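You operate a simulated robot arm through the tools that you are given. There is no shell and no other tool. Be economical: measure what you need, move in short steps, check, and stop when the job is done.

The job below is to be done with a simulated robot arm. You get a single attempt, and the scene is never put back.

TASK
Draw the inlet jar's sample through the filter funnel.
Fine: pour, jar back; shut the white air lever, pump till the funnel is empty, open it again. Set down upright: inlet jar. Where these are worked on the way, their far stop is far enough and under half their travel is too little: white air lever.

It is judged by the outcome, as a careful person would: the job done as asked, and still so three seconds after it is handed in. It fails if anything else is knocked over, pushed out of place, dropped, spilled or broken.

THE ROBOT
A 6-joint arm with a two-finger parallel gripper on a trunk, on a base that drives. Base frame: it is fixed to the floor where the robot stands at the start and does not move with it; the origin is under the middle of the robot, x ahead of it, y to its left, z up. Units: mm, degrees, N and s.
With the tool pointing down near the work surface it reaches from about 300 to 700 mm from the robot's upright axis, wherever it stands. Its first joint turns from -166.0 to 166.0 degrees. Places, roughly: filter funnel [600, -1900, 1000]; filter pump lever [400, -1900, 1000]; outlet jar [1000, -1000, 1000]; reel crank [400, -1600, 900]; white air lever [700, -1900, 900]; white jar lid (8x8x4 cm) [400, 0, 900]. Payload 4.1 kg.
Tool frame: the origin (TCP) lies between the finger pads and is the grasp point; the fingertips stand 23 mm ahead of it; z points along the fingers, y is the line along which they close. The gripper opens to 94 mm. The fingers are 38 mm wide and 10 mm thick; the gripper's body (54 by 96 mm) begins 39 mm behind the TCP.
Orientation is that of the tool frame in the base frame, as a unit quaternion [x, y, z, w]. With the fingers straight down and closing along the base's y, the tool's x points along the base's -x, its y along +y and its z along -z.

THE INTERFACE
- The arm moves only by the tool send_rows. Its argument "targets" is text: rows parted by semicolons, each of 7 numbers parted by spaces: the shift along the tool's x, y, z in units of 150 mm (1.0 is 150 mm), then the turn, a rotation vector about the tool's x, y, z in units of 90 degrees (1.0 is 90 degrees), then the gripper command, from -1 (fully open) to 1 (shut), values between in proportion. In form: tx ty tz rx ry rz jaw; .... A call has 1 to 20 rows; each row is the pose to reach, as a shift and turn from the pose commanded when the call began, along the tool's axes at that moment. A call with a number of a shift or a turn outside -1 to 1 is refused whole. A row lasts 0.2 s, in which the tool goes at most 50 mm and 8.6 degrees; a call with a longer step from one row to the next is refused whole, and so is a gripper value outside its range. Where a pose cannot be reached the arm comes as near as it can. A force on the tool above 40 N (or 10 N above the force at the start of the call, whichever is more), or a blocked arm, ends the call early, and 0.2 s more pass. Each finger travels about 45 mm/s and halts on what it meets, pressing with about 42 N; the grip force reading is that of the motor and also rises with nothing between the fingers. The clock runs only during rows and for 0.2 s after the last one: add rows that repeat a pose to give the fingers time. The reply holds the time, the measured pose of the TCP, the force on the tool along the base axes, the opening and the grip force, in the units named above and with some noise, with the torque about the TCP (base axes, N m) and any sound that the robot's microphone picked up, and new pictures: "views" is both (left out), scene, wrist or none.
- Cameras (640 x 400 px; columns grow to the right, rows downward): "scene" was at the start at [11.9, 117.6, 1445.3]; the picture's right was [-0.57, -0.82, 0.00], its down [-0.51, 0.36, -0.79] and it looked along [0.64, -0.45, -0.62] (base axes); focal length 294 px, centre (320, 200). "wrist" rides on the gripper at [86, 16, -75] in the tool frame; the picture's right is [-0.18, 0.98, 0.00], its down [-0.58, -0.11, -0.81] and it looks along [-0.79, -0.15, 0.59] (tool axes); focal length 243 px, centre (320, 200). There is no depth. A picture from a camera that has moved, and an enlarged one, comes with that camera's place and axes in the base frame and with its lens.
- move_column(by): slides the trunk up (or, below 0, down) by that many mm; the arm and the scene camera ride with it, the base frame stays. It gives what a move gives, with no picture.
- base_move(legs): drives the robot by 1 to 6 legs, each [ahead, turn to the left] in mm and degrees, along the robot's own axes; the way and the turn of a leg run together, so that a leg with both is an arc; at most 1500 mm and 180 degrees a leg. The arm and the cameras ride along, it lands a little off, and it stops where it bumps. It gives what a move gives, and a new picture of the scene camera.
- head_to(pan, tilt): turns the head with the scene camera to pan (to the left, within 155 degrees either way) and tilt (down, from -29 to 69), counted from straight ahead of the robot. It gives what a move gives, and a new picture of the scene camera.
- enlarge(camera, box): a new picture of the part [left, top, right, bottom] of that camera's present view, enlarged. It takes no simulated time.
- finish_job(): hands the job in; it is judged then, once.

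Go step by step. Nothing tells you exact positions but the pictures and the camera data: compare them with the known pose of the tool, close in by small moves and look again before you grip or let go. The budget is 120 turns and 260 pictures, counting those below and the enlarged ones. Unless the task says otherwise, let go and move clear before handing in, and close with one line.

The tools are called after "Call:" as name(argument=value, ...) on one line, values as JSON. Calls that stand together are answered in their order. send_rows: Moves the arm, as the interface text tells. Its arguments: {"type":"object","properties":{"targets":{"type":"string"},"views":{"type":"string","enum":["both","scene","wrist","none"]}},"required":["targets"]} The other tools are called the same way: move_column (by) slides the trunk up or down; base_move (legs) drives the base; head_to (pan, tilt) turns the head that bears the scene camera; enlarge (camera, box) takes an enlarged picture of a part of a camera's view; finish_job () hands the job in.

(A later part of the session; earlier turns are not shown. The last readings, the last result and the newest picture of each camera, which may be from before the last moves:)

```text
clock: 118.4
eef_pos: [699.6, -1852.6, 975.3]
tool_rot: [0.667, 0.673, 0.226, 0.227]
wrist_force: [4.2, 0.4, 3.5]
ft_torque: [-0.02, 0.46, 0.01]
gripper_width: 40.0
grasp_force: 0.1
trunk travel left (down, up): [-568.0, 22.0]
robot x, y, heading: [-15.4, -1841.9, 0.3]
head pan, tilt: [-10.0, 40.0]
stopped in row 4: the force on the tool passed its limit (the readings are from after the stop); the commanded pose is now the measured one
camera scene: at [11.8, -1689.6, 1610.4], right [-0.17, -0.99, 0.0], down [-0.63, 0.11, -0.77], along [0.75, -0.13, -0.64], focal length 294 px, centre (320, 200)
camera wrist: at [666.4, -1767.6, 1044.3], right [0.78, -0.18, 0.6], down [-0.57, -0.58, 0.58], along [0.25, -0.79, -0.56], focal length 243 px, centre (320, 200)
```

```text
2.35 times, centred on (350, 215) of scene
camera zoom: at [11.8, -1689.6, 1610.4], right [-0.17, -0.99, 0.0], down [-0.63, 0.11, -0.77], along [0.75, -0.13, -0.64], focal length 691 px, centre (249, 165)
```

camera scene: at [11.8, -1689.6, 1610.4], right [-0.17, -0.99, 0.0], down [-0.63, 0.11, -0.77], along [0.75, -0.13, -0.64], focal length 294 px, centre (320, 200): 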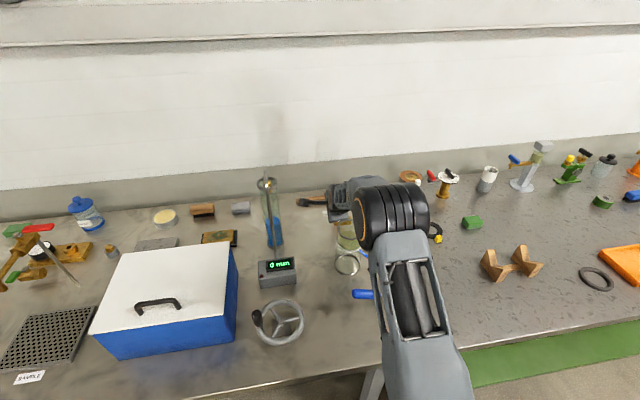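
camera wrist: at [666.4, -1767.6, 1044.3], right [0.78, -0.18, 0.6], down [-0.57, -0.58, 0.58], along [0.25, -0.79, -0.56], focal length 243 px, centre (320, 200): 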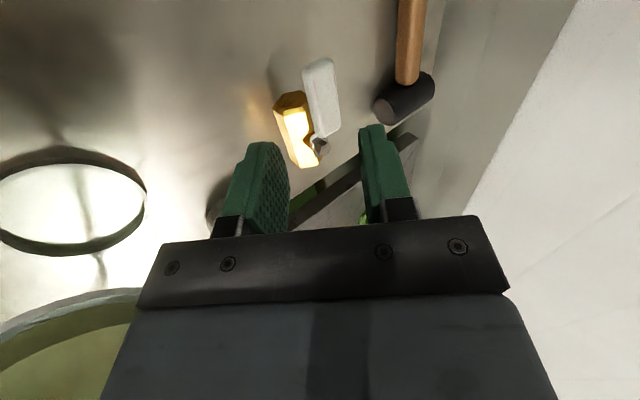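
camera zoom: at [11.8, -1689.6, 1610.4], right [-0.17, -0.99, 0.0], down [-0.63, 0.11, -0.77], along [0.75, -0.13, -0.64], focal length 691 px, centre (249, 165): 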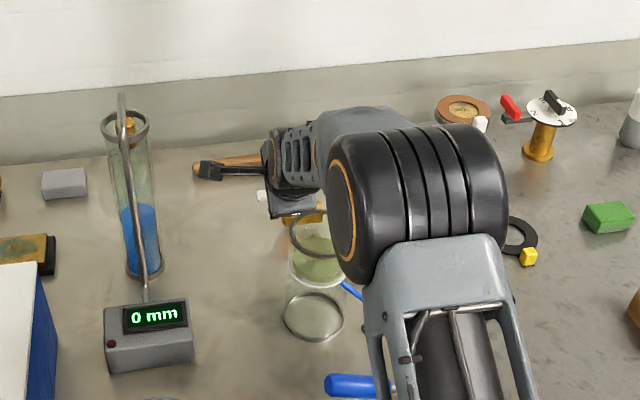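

The gripper body seems to have lightly touched the funnel rim; the funnel still stands with its liquid. I back off the way I came.

Call:
send_rows(targets="0.01 0.1 -0.02 0 0 0 0.15; 0.02 0.25 -0.07 0 0 0 0.15; 0.03 0.4 -0.12 0 0 0 0.15; 0.03 0.56 -0.15 0 0 0 0.15; 0.03 0.56 -0.15 0 0 0 0.15")

Call:
enlarge(camera="scene", box=[260, 130, 440, 300])

Call:
enlarge(camera="wrist", box=[0, 0, 300, 400])

```text
clock: 119.6
eef_pos: [750.4, -1848.1, 1043.2]
tool_rot: [0.668, 0.673, 0.223, 0.226]
wrist_force: [-0.3, 0.0, -0.2]
ft_torque: [-0.04, 0.0, -0.01]
gripper_width: 39.9
grasp_force: 0.2
trunk travel left (down, up): [-568.0, 22.0]
robot x, y, heading: [-16.1, -1845.1, 0.2]
head pan, tilt: [-10.0, 40.0]
camera scene: at [11.5, -1689.6, 1610.6], right [-0.17, -0.99, 0.0], down [-0.63, 0.11, -0.77], along [0.75, -0.13, -0.64], focal length 294 px, centre (320, 200)
camera wrist: at [718.6, -1762.3, 1111.6], right [0.79, -0.18, 0.59], down [-0.57, -0.58, 0.58], along [0.24, -0.79, -0.56], focal length 243 px, centre (320, 200)
```

scene: 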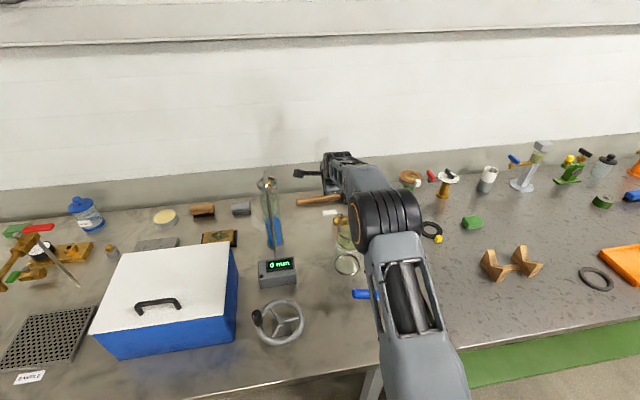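
wrist: 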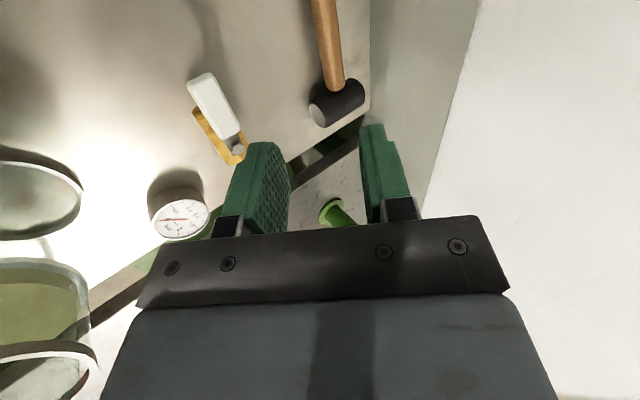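

```text
2.35 times, centred on (350, 215) of scene
camera zoom: at [11.5, -1689.6, 1610.6], right [-0.17, -0.99, 0.0], down [-0.63, 0.11, -0.77], along [0.75, -0.13, -0.64], focal length 691 px, centre (249, 165)
```

zoom: 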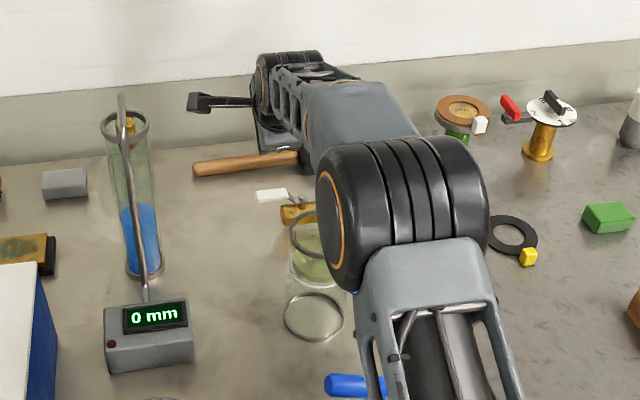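

```text
1.00 times, centred on (150, 200) of wrist
camera zoom: at [718.6, -1762.3, 1111.6], right [0.79, -0.18, 0.59], down [-0.57, -0.58, 0.58], along [0.24, -0.79, -0.56], focal length 243 px, centre (490, 200)
```

zoom: 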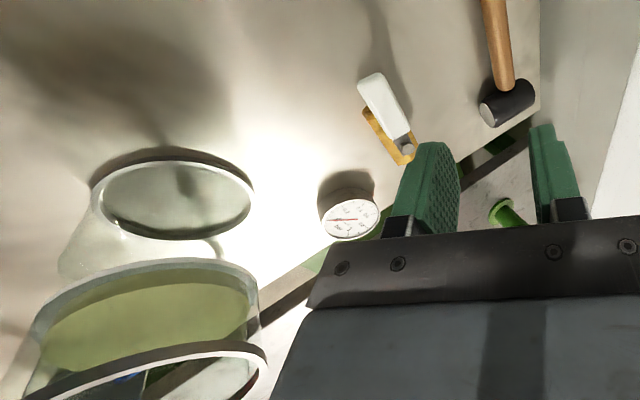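

The funnel and its contents are unmoved. The approach needs to come more from the left, so I lift the arm, back the base out and look under the bench to see whether it can stand closer.

Call:
send_rows(targets="0 0.1 -0.15 0 0 0 0.15; 0 0.2 -0.3 0 0 0 0.15; 0 0.3 -0.45 0 0 0 0.15; 0 0.4 -0.6 0 0 0 0.15; 0 0.5 -0.75 0 0 0 0.15; 0 0.5 -0.9 0 0 0 0.15; 0 0.5 -0.9 0 0 0 0.15", views="none")

Call:
base_move(legs=[[-420, 0]])

Call:
head_to(pan=10, tilt=55)

```text
clock: 121.2
eef_pos: [730.5, -1847.7, 1196.6]
tool_rot: [0.668, 0.673, 0.224, 0.225]
wrist_force: [-0.4, -0.4, 1.6]
ft_torque: [0.0, 0.02, 0.03]
gripper_width: 40.0
grasp_force: 0.0
trunk travel left (down, up): [-568.0, 22.0]
robot x, y, heading: [-11.1, -1837.6, 0.3]
head pan, tilt: [-10.0, 40.0]
```

```text
clock: 123.8
eef_pos: [306.0, -1850.0, 1197.8]
tool_rot: [0.669, 0.671, 0.224, 0.226]
wrist_force: [-0.9, 0.1, -0.3]
ft_torque: [0.01, 0.0, 0.0]
gripper_width: 39.8
grasp_force: 0.0
trunk travel left (down, up): [-568.0, 22.0]
robot x, y, heading: [-439.1, -1844.5, -0.2]
head pan, tilt: [-10.0, 40.0]
camera scene: at [-412.0, -1689.2, 1610.7], right [-0.18, -0.98, 0.0], down [-0.63, 0.11, -0.77], along [0.75, -0.14, -0.64], focal length 294 px, centre (320, 200)
```

scene: 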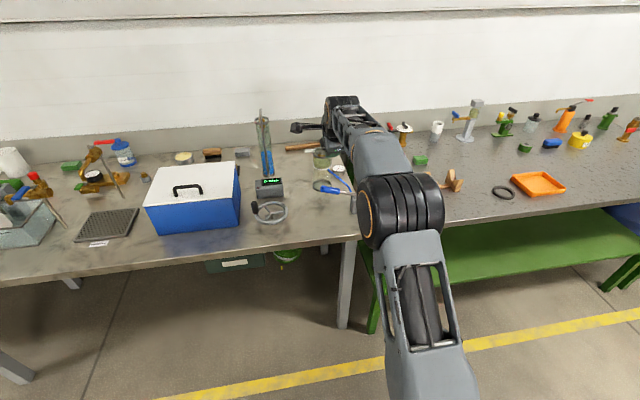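

```text
clock: 124.6
eef_pos: [305.3, -1851.7, 1196.6]
tool_rot: [0.669, 0.672, 0.224, 0.226]
wrist_force: [0.0, -0.2, -0.4]
ft_torque: [-0.02, 0.0, -0.02]
gripper_width: 40.2
grasp_force: 0.0
trunk travel left (down, up): [-568.0, 22.0]
robot x, y, heading: [-438.1, -1841.8, -0.1]
head pan, tilt: [10.0, 55.0]
camera scene: at [-424.0, -1661.9, 1590.0], right [0.17, -0.99, 0.0], down [-0.81, -0.14, -0.57], along [0.57, 0.1, -0.82], focal length 294 px, centre (320, 200)
```

scene: 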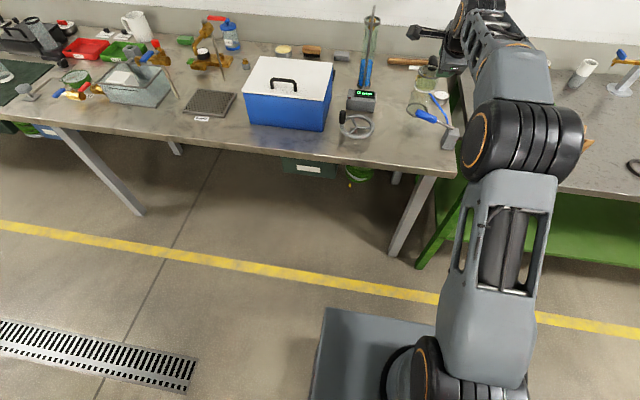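

The floor under the bench is free to about x 850; only the end leg near y -1960 matters. I retract the arm to tool-down, then move the base to stand around (90, -1700), where the handle is within straight-down reach.

Call:
send_rows(targets="0 -0.13 -0.1 0.08 0 0 0.15; 0 -0.27 -0.2 0.16 0 0 0.15; 0 -0.4 -0.3 0.24 0 0 0.15; 0 -0.54 -0.4 0.32 0 0 0.15; 0 -0.67 -0.5 0.4 0 0 0.15; 0 -0.81 -0.588 0.41 0 0 0.15; 0 -0.9 -0.7 0.41 0 0 0.15", views="none")

Call:
send_rows(targets="0 -0.2 0 0 0 0 0.15; 0 -0.4 0 0 0 0 0.15; 0 -0.6 0 0 0 0 0.15; 0 -0.7 0 0 0 0 0.15", views="none")

Call:
base_move(legs=[[0, 90], [145, 0], [0, -90]])

```text
clock: 126.2
eef_pos: [133.6, -1850.5, 1199.4]
tool_rot: [0.707, 0.708, 0.0, 0.003]
wrist_force: [0.9, 0.0, -0.1]
ft_torque: [0.01, -0.03, 0.0]
gripper_width: 39.8
grasp_force: 0.1
trunk travel left (down, up): [-568.0, 22.0]
robot x, y, heading: [-437.7, -1842.5, -0.2]
head pan, tilt: [10.0, 55.0]
```

```text
clock: 127.2
eef_pos: [28.3, -1851.3, 1199.7]
tool_rot: [0.706, 0.708, 0.0, 0.003]
wrist_force: [-0.9, 0.3, -0.3]
ft_torque: [-0.01, 0.01, 0.0]
gripper_width: 40.1
grasp_force: 0.0
trunk travel left (down, up): [-568.0, 22.0]
robot x, y, heading: [-437.7, -1841.9, -0.4]
head pan, tilt: [10.0, 55.0]
```

```text
clock: 136.2
eef_pos: [29.1, -1724.2, 1199.0]
tool_rot: [0.718, 0.696, 0.0, 0.002]
wrist_force: [-0.4, -0.4, 0.4]
ft_torque: [-0.03, 0.0, 0.0]
gripper_width: 39.7
grasp_force: 0.1
trunk travel left (down, up): [-568.0, 22.0]
robot x, y, heading: [-432.9, -1703.4, -2.5]
head pan, tilt: [10.0, 55.0]
camera scene: at [-416.3, -1519.1, 1590.0], right [0.14, -0.99, 0.0], down [-0.81, -0.11, -0.57], along [0.57, 0.08, -0.82], focal length 294 px, centre (320, 200)
```

scene: 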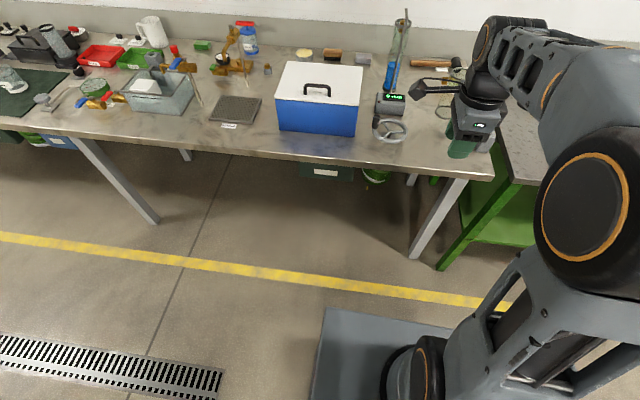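

Call:
base_move(legs=[[420, 2.5]])

Call:
head_to(pan=-10, tilt=69)

```text
clock: 138.8
eef_pos: [462.1, -1712.7, 1199.9]
tool_rot: [0.704, 0.71, -0.001, 0.002]
wrist_force: [-0.2, 0.2, -0.4]
ft_torque: [0.02, -0.03, 0.04]
gripper_width: 40.1
grasp_force: 0.0
trunk travel left (down, up): [-568.0, 22.0]
robot x, y, heading: [-4.3, -1702.2, 0.2]
head pan, tilt: [10.0, 55.0]
camera scene: at [8.6, -1525.8, 1589.9], right [0.18, -0.98, 0.0], down [-0.81, -0.14, -0.57], along [0.56, 0.1, -0.82], focal length 294 px, centre (320, 200)
```

scene: 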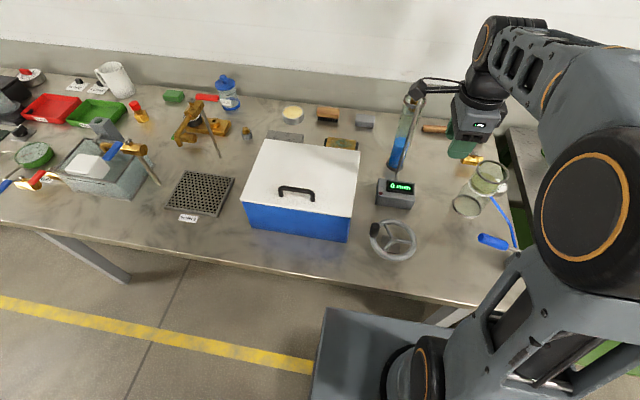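

```text
clock: 139.7
eef_pos: [461.9, -1713.2, 1199.2]
tool_rot: [0.704, 0.71, 0.001, 0.002]
wrist_force: [0.4, -0.1, -0.6]
ft_torque: [-0.01, -0.02, -0.01]
gripper_width: 40.0
grasp_force: 0.0
trunk travel left (down, up): [-568.0, 22.0]
robot x, y, heading: [1.7, -1706.9, 0.5]
head pan, tilt: [-10.0, 68.8]
camera scene: at [-7.8, -1548.1, 1574.5], right [-0.17, -0.99, 0.0], down [-0.92, 0.16, -0.36], along [0.36, -0.06, -0.93], focal length 294 px, centre (320, 200)
```

scene: 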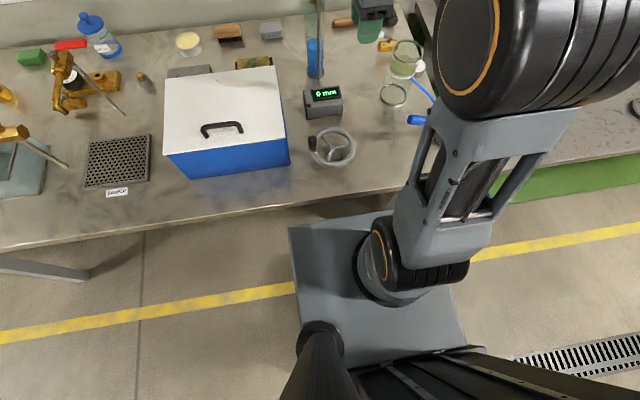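

The robot's deck front reaches about 190 mm ahead of its axis and the bench edge is at x 270, so x ≈ 60 is safe. I advance 58 mm.

Call:
base_move(legs=[[58, 0]])

Call:
head_to(pan=-15, tilt=45)

```text
clock: 140.6
eef_pos: [521.3, -1712.5, 1199.0]
tool_rot: [0.704, 0.71, 0.0, 0.002]
wrist_force: [-0.2, -0.5, -0.2]
ft_torque: [0.0, 0.05, 0.02]
gripper_width: 40.0
grasp_force: 0.1
trunk travel left (down, up): [-568.0, 22.0]
robot x, y, heading: [54.1, -1705.6, 0.1]
head pan, tilt: [-10.0, 68.8]
camera scene: at [51.6, -1548.0, 1574.5], right [-0.17, -0.99, 0.0], down [-0.92, 0.16, -0.36], along [0.36, -0.06, -0.93], focal length 294 px, centre (320, 200)
```

scene: 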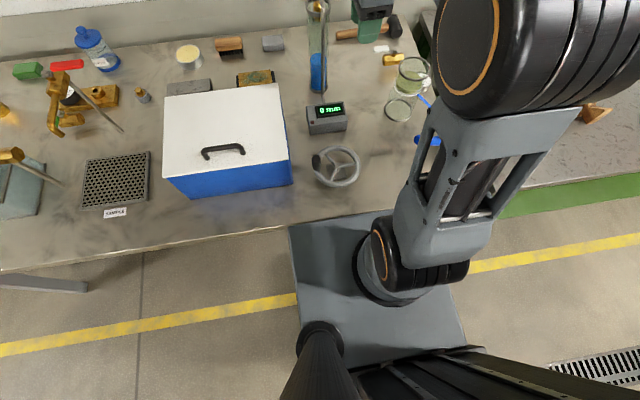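

```text
clock: 141.5
eef_pos: [519.2, -1711.7, 1199.9]
tool_rot: [0.704, 0.71, -0.001, 0.002]
wrist_force: [0.8, -0.8, 0.8]
ft_torque: [-0.01, -0.01, 0.01]
gripper_width: 40.1
grasp_force: 0.1
trunk travel left (down, up): [-568.0, 22.0]
robot x, y, heading: [51.3, -1707.9, 0.1]
head pan, tilt: [-15.0, 45.0]
camera scene: at [73.8, -1559.2, 1603.3], right [-0.26, -0.97, 0.0], down [-0.68, 0.18, -0.71], along [0.68, -0.18, -0.71], focal length 294 px, centre (320, 200)
```

scene: 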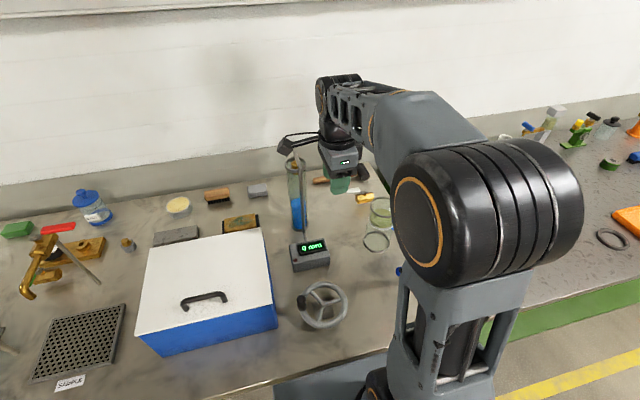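

Standing closer now. I close the fingers into a fist and move across above the valve.

Call:
send_rows(targets="-0.08 0.14 0 0 0 0 0.4; -0.16 0.28 0 0 0 0 0.7; -0.24 0.42 0 0 0 0 1; -0.32 0.56 0 0 0 0 1; -0.4 0.7 0 0 0 0 1; -0.48 0.82 0 0 0 0 1; -0.48 0.82 0.1 0 0 0 1; -0.48 0.82 0.2 0 0 0 1", views="none")

Call:
send_rows(targets="-0.1 0.13 0.1 -0.04 0 0 1; -0.2 0.27 0.2 -0.08 0 0 1; -0.3 0.4 0.3 -0.12 0 0 1; -0.4 0.53 0.4 -0.15 0 0 1; -0.47 0.66 0.5 -0.15 0 0 1; -0.47 0.8 0.6 -0.15 0 0 1; -0.47 0.8 0.7 -0.15 0 0 1; -0.47 0.8 0.8 -0.15 0 0 1; -0.47 0.8 0.8 -0.15 0 0 1")

Call:
enlarge(camera="wrist", box=[100, 0, 400, 240])

```text
clock: 143.3
eef_pos: [643.6, -1785.8, 1170.8]
tool_rot: [0.704, 0.71, -0.001, 0.003]
wrist_force: [0.3, -0.4, -0.4]
ft_torque: [0.0, 0.02, 0.02]
gripper_width: 0.1
grasp_force: 42.3
trunk travel left (down, up): [-568.0, 22.0]
robot x, y, heading: [51.3, -1704.6, 0.3]
head pan, tilt: [-15.0, 45.0]
```

```text
clock: 145.3
eef_pos: [764.6, -1854.0, 1050.1]
tool_rot: [0.699, 0.705, 0.084, 0.085]
wrist_force: [-0.3, -0.1, 0.4]
ft_torque: [-0.01, -0.03, 0.0]
gripper_width: 0.2
grasp_force: 41.9
trunk travel left (down, up): [-568.0, 22.0]
robot x, y, heading: [56.0, -1710.2, 0.2]
head pan, tilt: [-15.0, 45.0]
camera scene: at [74.1, -1559.3, 1603.4], right [-0.26, -0.97, 0.0], down [-0.68, 0.18, -0.71], along [0.68, -0.18, -0.71], focal length 294 px, centre (320, 200)
camera wrist: at [761.2, -1768.4, 1126.7], right [0.96, -0.17, 0.23], down [-0.29, -0.58, 0.76], along [0.0, -0.8, -0.61], focal length 243 px, centre (320, 200)
```

scene: 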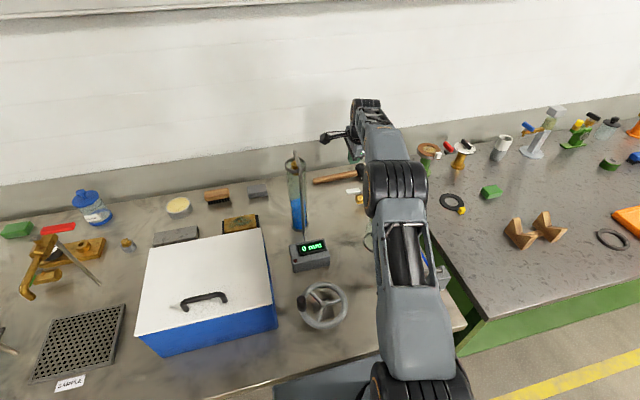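
wrist: 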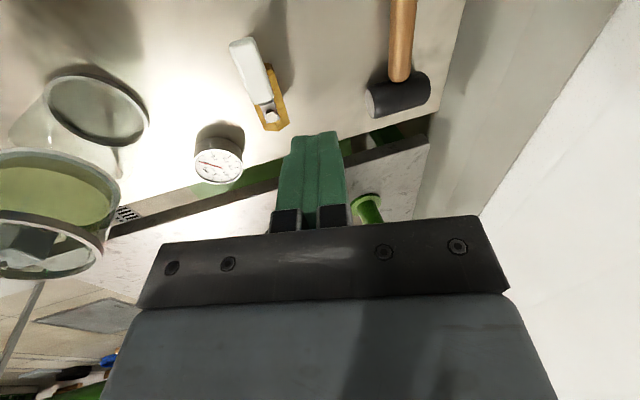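

```text
1.67 times, centred on (250, 120) of wrist
camera zoom: at [761.2, -1768.4, 1126.7], right [0.96, -0.17, 0.23], down [-0.29, -0.58, 0.76], along [0.0, -0.8, -0.61], focal length 404 px, centre (437, 333)
```

zoom: 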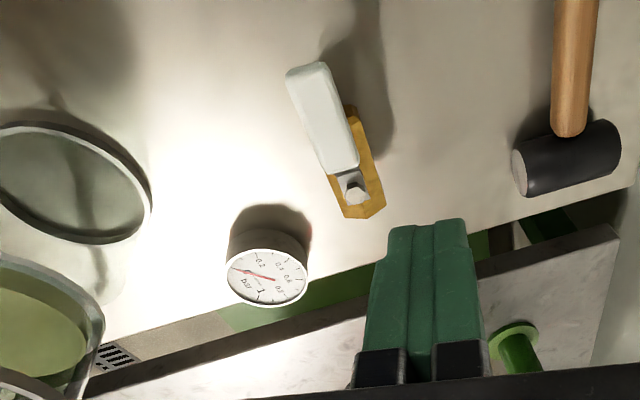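

The handle lies at x ≈ 738–740. I descend on its far side with the fist, then look.

Call:
send_rows(targets="0 -0.02 0.2 0 0 0 1; 0 -0.06 0.4 0 0 0 1; 0 -0.1 0.6 0 0 0 1; 0 -0.14 0.8 0 0 0 1; 0 -0.187 0.95 0 0 0 1; 0 -0.187 0.95 0 0 0 1")

Call:
enlarge(camera="wrist", box=[160, 0, 460, 240])

Call:
enlarge(camera="scene", box=[280, 90, 460, 270])

```text
clock: 146.7
eef_pos: [770.3, -1853.7, 905.5]
tool_rot: [0.699, 0.705, 0.084, 0.084]
wrist_force: [0.3, 0.0, 0.6]
ft_torque: [-0.01, 0.01, -0.01]
gripper_width: 0.2
grasp_force: 41.8
trunk travel left (down, up): [-568.0, 22.0]
robot x, y, heading: [54.8, -1706.1, 0.2]
head pan, tilt: [-15.0, 45.0]
camera scene: at [74.0, -1559.3, 1603.4], right [-0.26, -0.97, 0.0], down [-0.68, 0.18, -0.71], along [0.68, -0.18, -0.71], focal length 294 px, centre (320, 200)
camera wrist: at [767.6, -1767.1, 981.2], right [0.96, -0.17, 0.23], down [-0.29, -0.58, 0.76], along [0.0, -0.8, -0.61], focal length 243 px, centre (320, 200)
```

scene: 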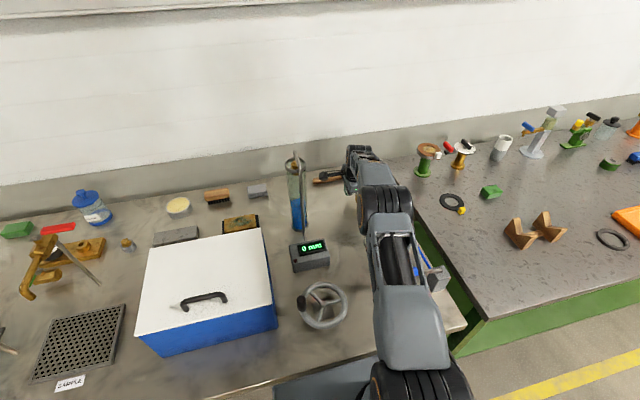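
wrist: 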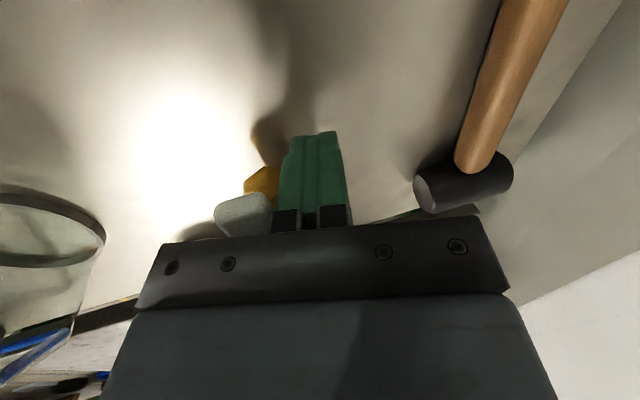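

```text
1.67 times, centred on (310, 120) of wrist
camera zoom: at [767.6, -1767.1, 981.2], right [0.96, -0.17, 0.23], down [-0.29, -0.58, 0.76], along [0.0, -0.8, -0.61], focal length 404 px, centre (337, 333)
```

zoom: 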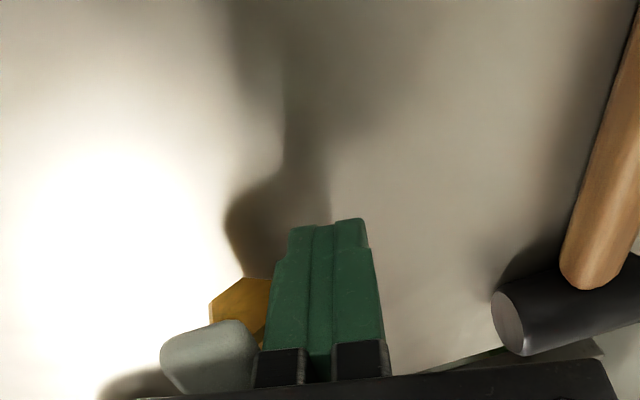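

```text
2.22 times, centred on (370, 180) of scene
camera zoom: at [74.0, -1559.3, 1603.4], right [-0.26, -0.97, 0.0], down [-0.68, 0.18, -0.71], along [0.68, -0.18, -0.71], focal length 652 px, centre (209, 244)
```

zoom: 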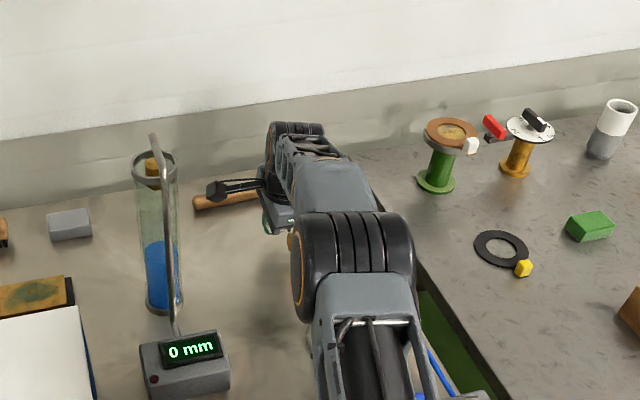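

The handle is higher than thought, z ≈ 923. I raise 15 mm and push gently toward -x to see if the lever turns that way.

Call:
send_rows(targets="0 0.023 -0.097 0 0 0 1; 0 -0.01 -0.105 0 0 0 1; 0 -0.042 -0.113 0 0 0 1; 0 -0.074 -0.121 0 0 0 1; 0 -0.106 -0.129 0 0 0 1; 0 -0.14 -0.136 0 0 0 1; 0 -0.14 -0.136 0 0 0 1")

Call:
enlarge(camera="wrist", box=[160, 0, 460, 240])

```text
clock: 148.3
eef_pos: [745.3, -1855.4, 920.0]
tool_rot: [0.699, 0.705, 0.083, 0.086]
wrist_force: [1.3, 2.8, 1.7]
ft_torque: [-0.05, 0.03, -0.03]
gripper_width: 0.0
grasp_force: 42.2
trunk travel left (down, up): [-568.0, 22.0]
robot x, y, heading: [51.0, -1704.3, -0.1]
head pan, tilt: [-15.0, 45.0]
camera scene: at [73.9, -1558.8, 1603.3], right [-0.26, -0.97, 0.0], down [-0.68, 0.18, -0.71], along [0.68, -0.18, -0.71], focal length 294 px, centre (320, 200)
camera wrist: at [743.4, -1769.3, 996.7], right [0.96, -0.18, 0.23], down [-0.29, -0.58, 0.76], along [0.0, -0.8, -0.61], focal length 243 px, centre (320, 200)
```

scene: 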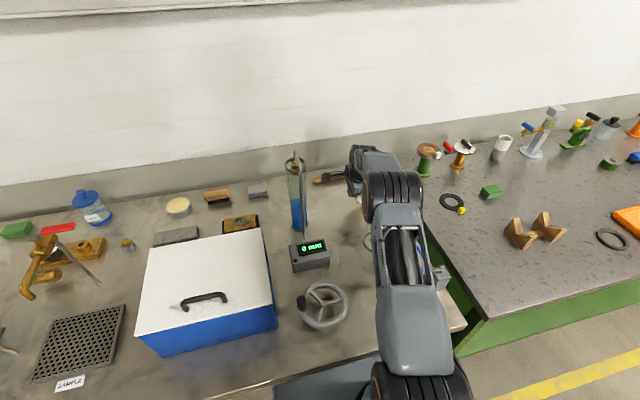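
wrist: 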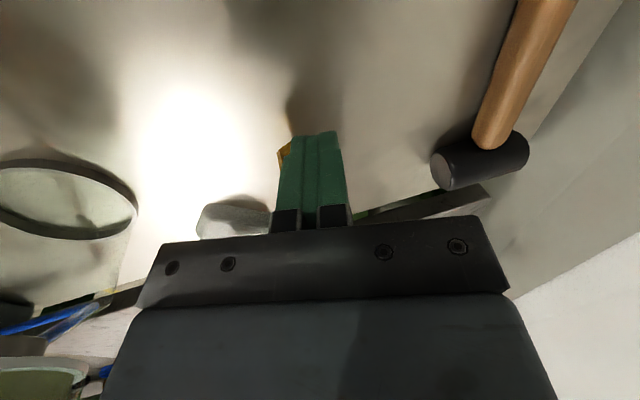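

```text
1.67 times, centred on (310, 120) of wrist
camera zoom: at [743.4, -1769.3, 996.7], right [0.96, -0.18, 0.23], down [-0.29, -0.58, 0.76], along [0.0, -0.8, -0.61], focal length 404 px, centre (337, 333)
```

zoom: 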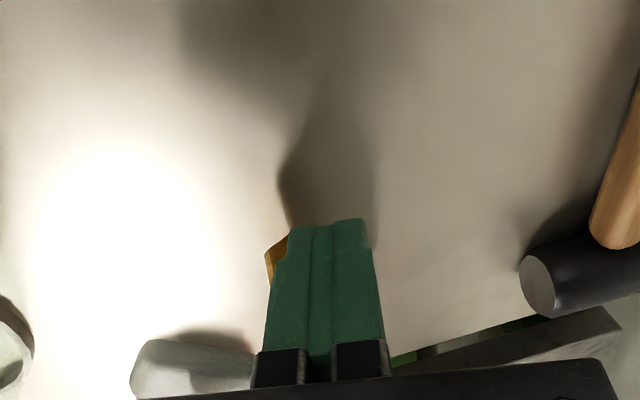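

The lever swings toward -x with only a few newtons. I follow its arc, uprighting the tool as it comes closer.

Call:
send_rows(targets="0.022 -0.03 -0.007 0.01 0 0 1; 0.044 -0.058 -0.014 0.03 0 0 1; 0.044 -0.088 -0.021 0.045 0 0 1; 0.04 -0.117 -0.028 0.06 0 0 1; 0.027 -0.143 -0.034 0.075 0 0 1; 0.013 -0.168 -0.04 0.09 0 0 1; -0.004 -0.191 -0.046 0.105 0 0 1; -0.02 -0.214 -0.051 0.12 0 0 1; -0.055 -0.247 -0.059 0.135 0 0 1; -0.09 -0.279 -0.067 0.15 0 0 1; -0.127 -0.3 -0.072 0.15 0 0 1; -0.164 -0.318 -0.076 0.15 0 0 1; -0.164 -0.318 -0.076 0.15 0 0 1")

Call:
enlarge(camera="wrist", box=[100, 0, 460, 240])

```text
clock: 150.9
eef_pos: [702.3, -1867.9, 919.8]
tool_rot: [0.7, 0.715, 0.003, 0.002]
wrist_force: [6.0, 15.4, -1.6]
ft_torque: [-0.11, 0.02, 0.01]
gripper_width: 0.0
grasp_force: 42.0
trunk travel left (down, up): [-568.0, 22.0]
robot x, y, heading: [56.0, -1703.5, 0.9]
head pan, tilt: [-15.0, 45.0]
stopped in row 13: the force on the tool passed its limit (the readings are from after the stop); the commanded pose is now the measured one
camera scene: at [73.2, -1558.1, 1603.2], right [-0.24, -0.97, 0.0], down [-0.69, 0.17, -0.71], along [0.69, -0.17, -0.71], focal length 294 px, centre (320, 200)
camera wrist: at [715.6, -1782.2, 995.5], right [0.99, -0.16, 0.01], down [-0.1, -0.58, 0.8], along [-0.13, -0.79, -0.59], focal length 243 px, centre (320, 200)
```

scene: 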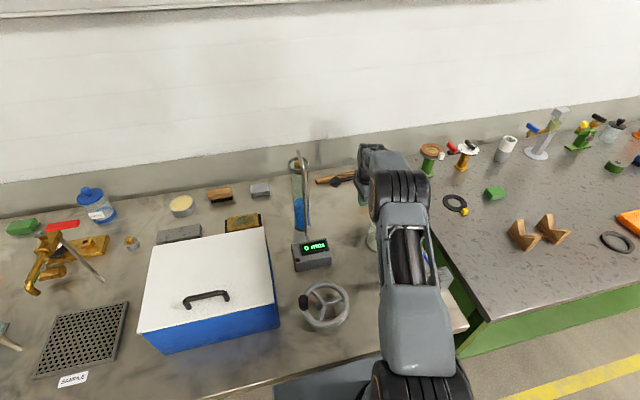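
wrist: 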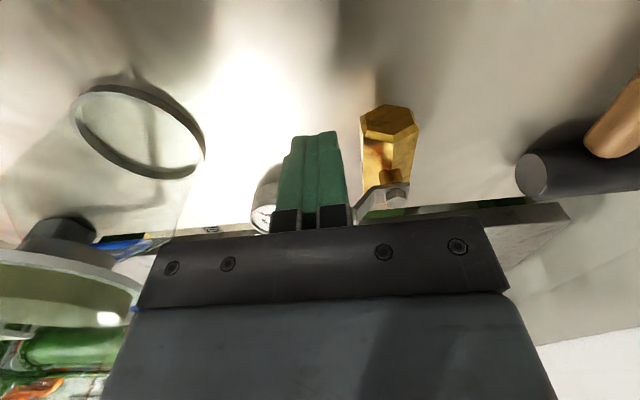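

```text
1.67 times, centred on (280, 120) of wrist
camera zoom: at [715.6, -1782.2, 995.5], right [0.99, -0.16, 0.01], down [-0.1, -0.58, 0.8], along [-0.13, -0.79, -0.59], focal length 404 px, centre (387, 333)
```

zoom: 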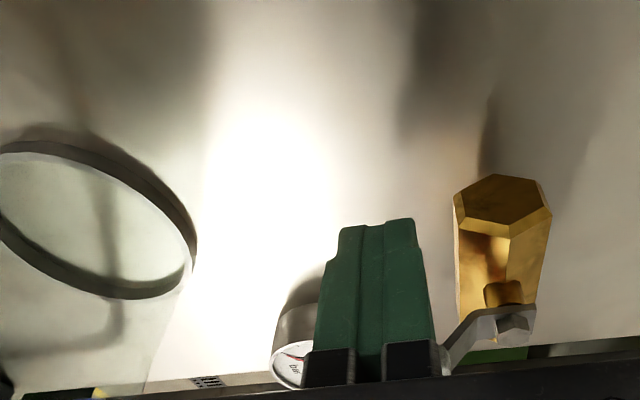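

The push ended against what looks like the stop, with the lever now pointing toward -x. I back off and look.

Call:
send_rows(targets="0.1 0 -0.05 0 0 0 1; 0.2 0 -0.2 0 0 0 1; 0.25 0 -0.5 0 0 0 1; 0.25 0 -0.8 0 0 0 1; 0.25 0 -1 0 0 0 1; 0.25 0 -1 0 0 0 1")

Call:
enlarge(camera="wrist", box=[100, 0, 460, 240])

```text
clock: 152.3
eef_pos: [697.8, -1833.4, 1070.9]
tool_rot: [0.701, 0.713, 0.003, 0.004]
wrist_force: [0.1, 0.3, 0.0]
ft_torque: [0.02, -0.01, 0.01]
gripper_width: 0.0
grasp_force: 41.8
trunk travel left (down, up): [-568.0, 22.0]
robot x, y, heading: [55.4, -1703.0, 1.0]
head pan, tilt: [-15.0, 45.0]
camera scene: at [73.0, -1559.0, 1603.4], right [-0.25, -0.97, 0.0], down [-0.69, 0.18, -0.71], along [0.69, -0.18, -0.71], focal length 294 px, centre (320, 200)
camera wrist: at [712.6, -1748.2, 1145.1], right [0.99, -0.17, 0.01], down [-0.11, -0.58, 0.81], along [-0.13, -0.79, -0.59], focal length 243 px, centre (320, 200)
```

scene: 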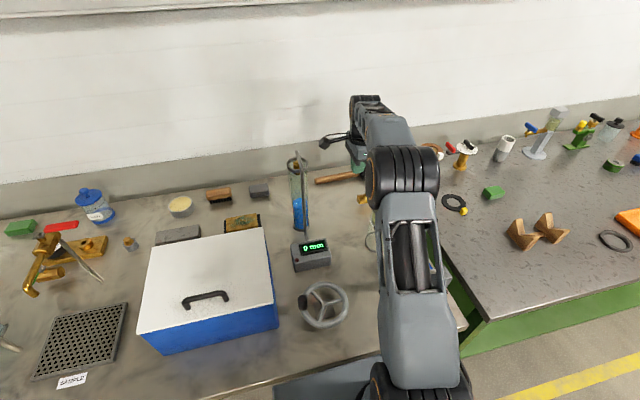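
wrist: 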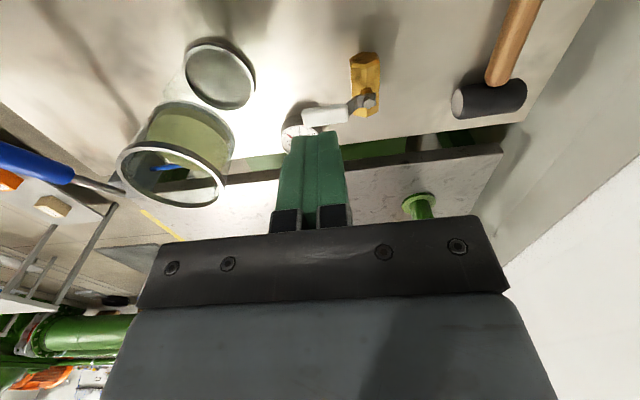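

```text
1.67 times, centred on (280, 120) of wrist
camera zoom: at [712.6, -1748.2, 1145.1], right [0.99, -0.17, 0.01], down [-0.11, -0.58, 0.81], along [-0.13, -0.79, -0.59], focal length 404 px, centre (387, 333)
```

zoom: 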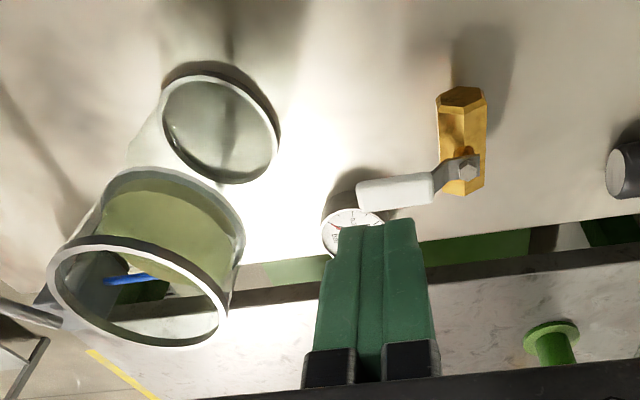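

The white lever is shut, square to the valve body. Next, the pump: I retract over the funnel's left-front side to view its blue handle.

Call:
send_rows(targets="0.05 -0.1 -0.25 0 0 0 1; 0.05 -0.25 -0.5 0 0 0 1; 0.05 -0.5 -0.6 0 0 0 1; 0.05 -0.75 -0.6 0 0 0 1; 0.05 -1 -0.6 0 0 0 1", views="none")

Call:
send_rows(targets="0 -0.25 0 0 0 0 1; 0 -0.5 0 0 0 0 1; 0 -0.75 0 0 0 0 1; 0 -0.9 0 0 0 0 1; 0 -0.9 0 0 0 0 1", views="wrist")

Call:
head_to(pan=-30, tilt=55)

```text
clock: 153.5
eef_pos: [546.7, -1829.1, 1159.9]
tool_rot: [0.701, 0.713, 0.003, 0.003]
wrist_force: [-0.2, -0.3, -0.8]
ft_torque: [0.02, -0.03, -0.01]
gripper_width: 0.0
grasp_force: 41.4
trunk travel left (down, up): [-568.0, 22.0]
robot x, y, heading: [55.1, -1705.1, 0.6]
head pan, tilt: [-15.0, 45.0]
```

```text
clock: 154.7
eef_pos: [412.7, -1831.2, 1157.8]
tool_rot: [0.701, 0.713, 0.003, 0.003]
wrist_force: [-0.6, 0.3, 0.3]
ft_torque: [0.02, 0.0, 0.0]
gripper_width: 0.0
grasp_force: 41.6
trunk travel left (down, up): [-568.0, 22.0]
robot x, y, heading: [59.6, -1707.7, 0.8]
head pan, tilt: [-15.0, 45.0]
camera wrist: at [427.5, -1745.6, 1233.3], right [0.99, -0.17, 0.01], down [-0.11, -0.58, 0.81], along [-0.13, -0.79, -0.59], focal length 243 px, centre (320, 200)
```

wrist: 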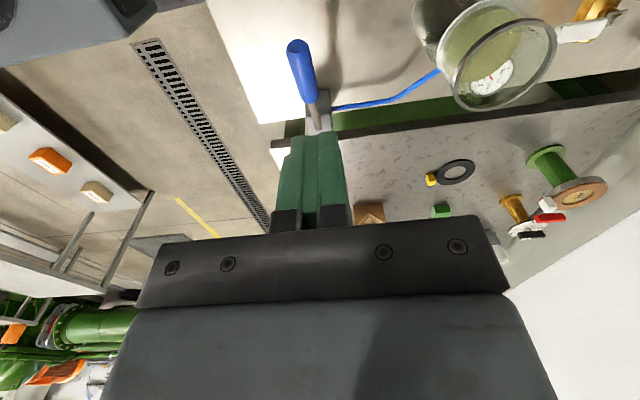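

```text
clock: 155.5
eef_pos: [413.6, -1831.0, 1158.6]
tool_rot: [0.7, 0.714, 0.003, 0.003]
wrist_force: [-0.1, -0.1, -0.3]
ft_torque: [-0.01, 0.0, 0.0]
gripper_width: 0.0
grasp_force: 41.4
trunk travel left (down, up): [-568.0, 22.0]
robot x, y, heading: [56.9, -1704.1, 0.6]
head pan, tilt: [-30.0, 55.0]
camera scene: at [57.1, -1574.2, 1590.0], right [-0.49, -0.87, 0.0], down [-0.71, 0.4, -0.57], along [0.5, -0.28, -0.82], focal length 294 px, centre (320, 200)
```

scene: 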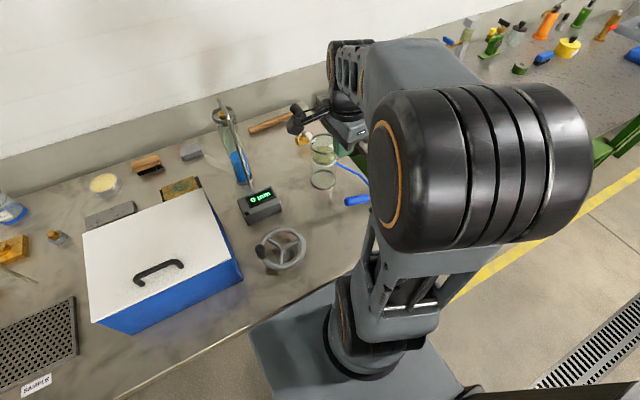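

Call:
enlarge(camera="wrist", box=[220, 0, 560, 180])

Call:
enlarge(camera="scene", box=[280, 120, 400, 240])

```text
1.88 times, centred on (390, 90) of wrist
camera zoom: at [427.7, -1745.6, 1233.4], right [0.99, -0.17, 0.01], down [-0.11, -0.58, 0.81], along [-0.13, -0.8, -0.59], focal length 457 px, centre (188, 407)
```

zoom: 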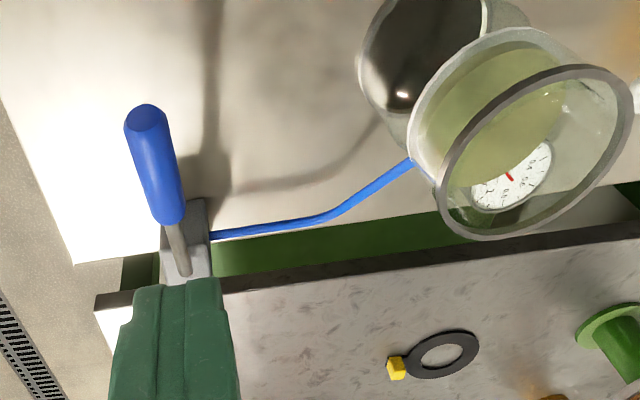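

```text
3.33 times, centred on (340, 180) of scene
camera zoom: at [57.1, -1574.2, 1590.0], right [-0.49, -0.87, 0.0], down [-0.71, 0.4, -0.57], along [0.5, -0.28, -0.82], focal length 978 px, centre (253, 267)
```

zoom: 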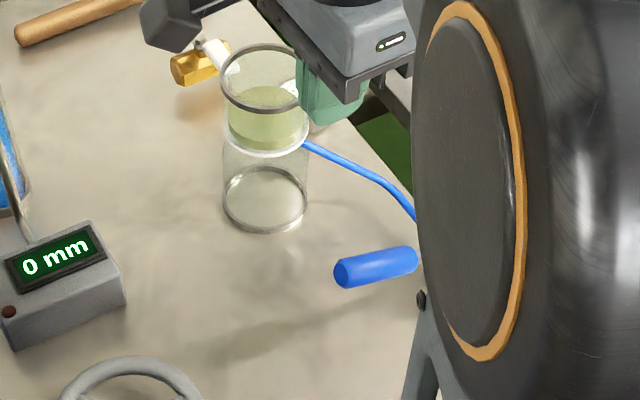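

The pump handle runs from about (392, -1843, 977) down to its pivot near (392, -1970, 922), so it is raised about 23°. I open the jaw a bit and come down over it.

Call:
send_rows(targets="-0.08 -0.05 0.2 0 0 0 0.6; -0.16 -0.1 0.4 0 0 0 0.3; -0.233 -0.14 0.6 0 0 0 0; -0.233 -0.14 0.8 0 0 0 -0.1; -0.233 -0.14 0.85 0 0 0 -0.1; -0.233 -0.14 0.85 0 0 0 -0.1")

Call:
enlarge(camera="wrist", box=[200, 0, 460, 240])

Call:
enlarge(camera="scene", box=[280, 120, 400, 240])

```text
clock: 156.9
eef_pos: [394.4, -1867.0, 1031.1]
tool_rot: [0.701, 0.713, 0.004, 0.004]
wrist_force: [0.4, -0.3, -1.5]
ft_torque: [0.02, -0.01, 0.0]
gripper_width: 51.6
grasp_force: 0.1
trunk travel left (down, up): [-568.0, 22.0]
robot x, y, heading: [58.3, -1708.0, 0.6]
head pan, tilt: [-30.0, 55.0]
camera scene: at [57.0, -1574.2, 1590.0], right [-0.49, -0.87, 0.0], down [-0.71, 0.4, -0.57], along [0.5, -0.28, -0.82], focal length 294 px, centre (320, 200)
camera wrist: at [408.4, -1781.9, 1105.5], right [0.99, -0.17, 0.01], down [-0.11, -0.58, 0.81], along [-0.13, -0.8, -0.59], focal length 243 px, centre (320, 200)
```

scene: 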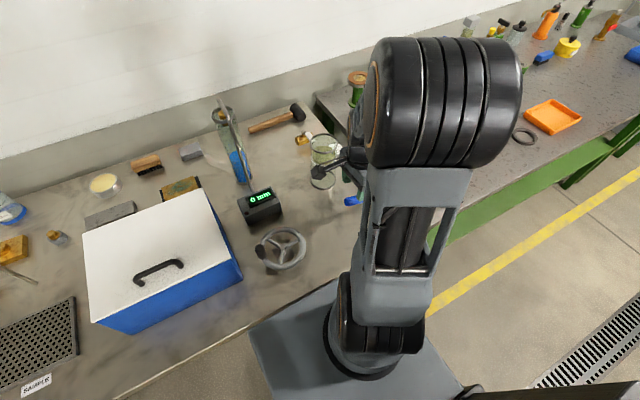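
wrist: 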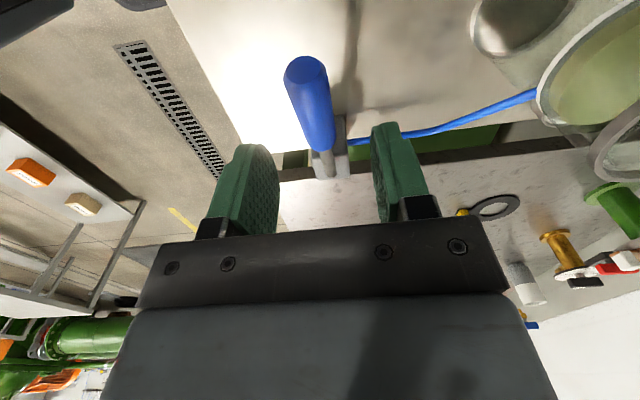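

```text
1.67 times, centred on (330, 120) of wrist
camera zoom: at [408.4, -1781.9, 1105.5], right [0.99, -0.17, 0.01], down [-0.11, -0.58, 0.81], along [-0.13, -0.8, -0.59], focal length 404 px, centre (303, 333)
```

zoom: 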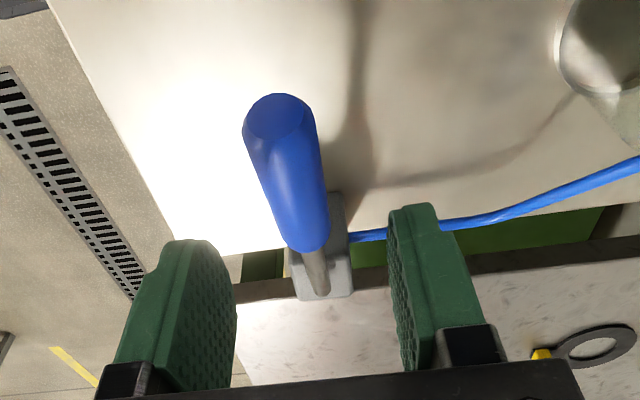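

```text
3.33 times, centred on (340, 180) of scene
camera zoom: at [57.0, -1574.2, 1590.0], right [-0.49, -0.87, 0.0], down [-0.71, 0.4, -0.57], along [0.5, -0.28, -0.82], focal length 978 px, centre (253, 267)
```

zoom: 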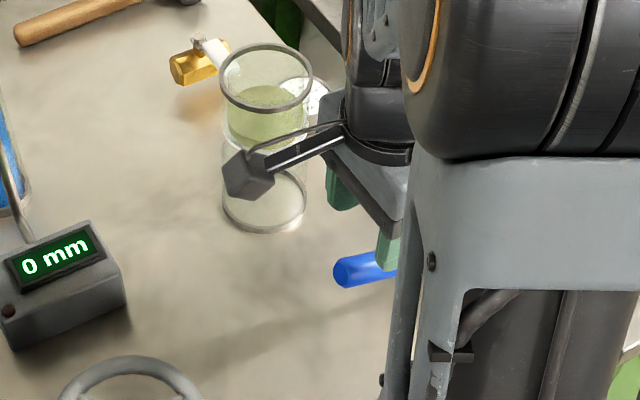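

The handle is centred between the fingers. I lower 55 mm and close on it.

Call:
send_rows(targets="0 -0.013 0.12 0 0 0 -0.1; 0 -0.013 0.24 0 0 0 -0.1; 0 -0.013 0.36 0 0 0 -0.1; 0 -0.013 0.36 0 0 0 0.2; 0 -0.013 0.36 0 0 0 0.5; 0 -0.013 0.36 0 0 0 0.7; 0 -0.013 0.36 0 0 0 0.7; 0 -0.013 0.36 0 0 0 0.7", views="wrist")

```text
clock: 158.7
eef_pos: [391.2, -1866.7, 975.6]
tool_rot: [0.702, 0.712, 0.004, 0.002]
wrist_force: [-6.0, 0.8, -3.2]
ft_torque: [0.21, 0.62, -1.83]
gripper_width: 24.1
grasp_force: 45.2
trunk travel left (down, up): [-568.0, 22.0]
robot x, y, heading: [54.0, -1707.0, 0.5]
head pan, tilt: [-30.0, 55.0]
camera wrist: at [405.1, -1780.4, 1051.1], right [0.99, -0.17, 0.01], down [-0.11, -0.58, 0.8], along [-0.13, -0.79, -0.59], focal length 243 px, centre (320, 200)
```

wrist: 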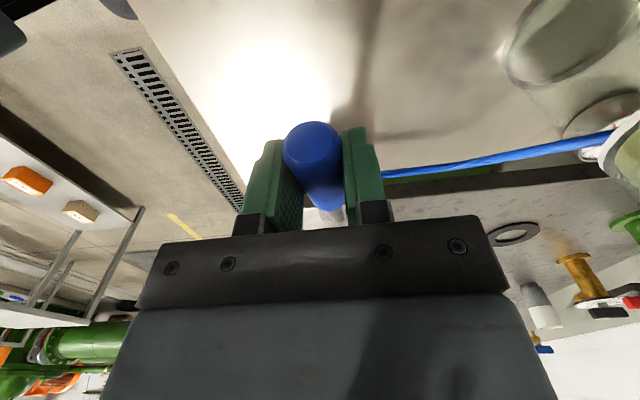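

Gripped at 24 mm. I try a first gentle downstroke of about 20° along the lever's arc.

Call:
send_rows(targets="0.01 0 0.03 0 0 0.01 0.7; 0.023 0 0.062 0 -0.02 0.012 0.7; 0.034 0 0.093 0 -0.03 0.012 0.7; 0.041 0 0.124 0 -0.04 0.012 0.7; 0.048 0 0.155 0 -0.06 0.012 0.7; 0.055 0 0.19 0 -0.08 0.012 0.7; 0.061 0 0.253 0 -0.1 0.012 0.7; 0.061 0 0.253 0 -0.1 0.012 0.7", views="both")

Call:
enlarge(camera="scene", box=[280, 120, 400, 240])

```text
clock: 160.5
eef_pos: [389.4, -1857.5, 939.8]
tool_rot: [0.705, 0.705, -0.051, 0.059]
wrist_force: [-8.2, -8.9, 10.6]
ft_torque: [-0.91, 0.16, -0.47]
gripper_width: 23.7
grasp_force: 45.4
trunk travel left (down, up): [-568.0, 22.0]
robot x, y, heading: [56.1, -1700.9, 0.6]
head pan, tilt: [-30.0, 55.0]
camera scene: at [55.2, -1575.1, 1590.0], right [-0.49, -0.87, 0.0], down [-0.71, 0.4, -0.57], along [0.5, -0.28, -0.82], focal length 294 px, centre (320, 200)
camera wrist: at [406.4, -1761.4, 999.3], right [0.98, -0.18, 0.04], down [-0.12, -0.45, 0.89], along [-0.14, -0.87, -0.46], focal length 243 px, centre (320, 200)
```

scene: 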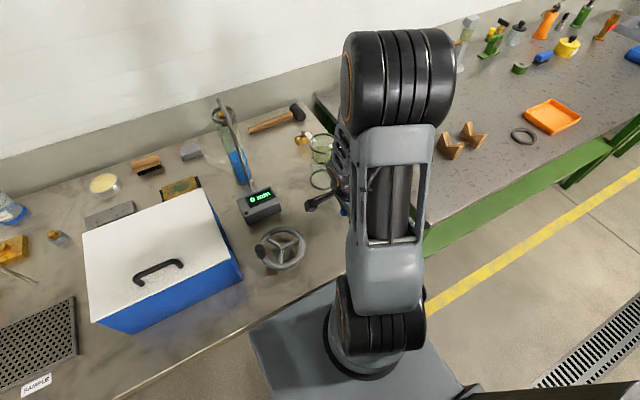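
wrist: 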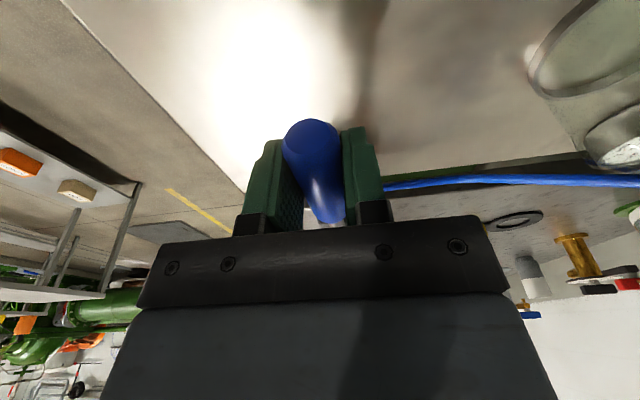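

```text
3.33 times, centred on (340, 180) of scene
camera zoom: at [55.2, -1575.1, 1590.0], right [-0.49, -0.87, 0.0], down [-0.71, 0.4, -0.57], along [0.5, -0.28, -0.82], focal length 978 px, centre (253, 267)
```

zoom: 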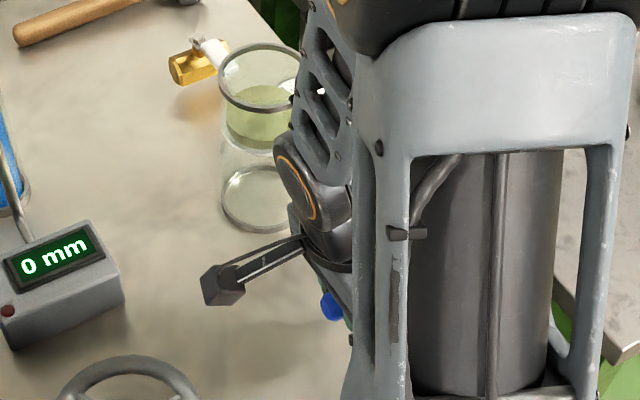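

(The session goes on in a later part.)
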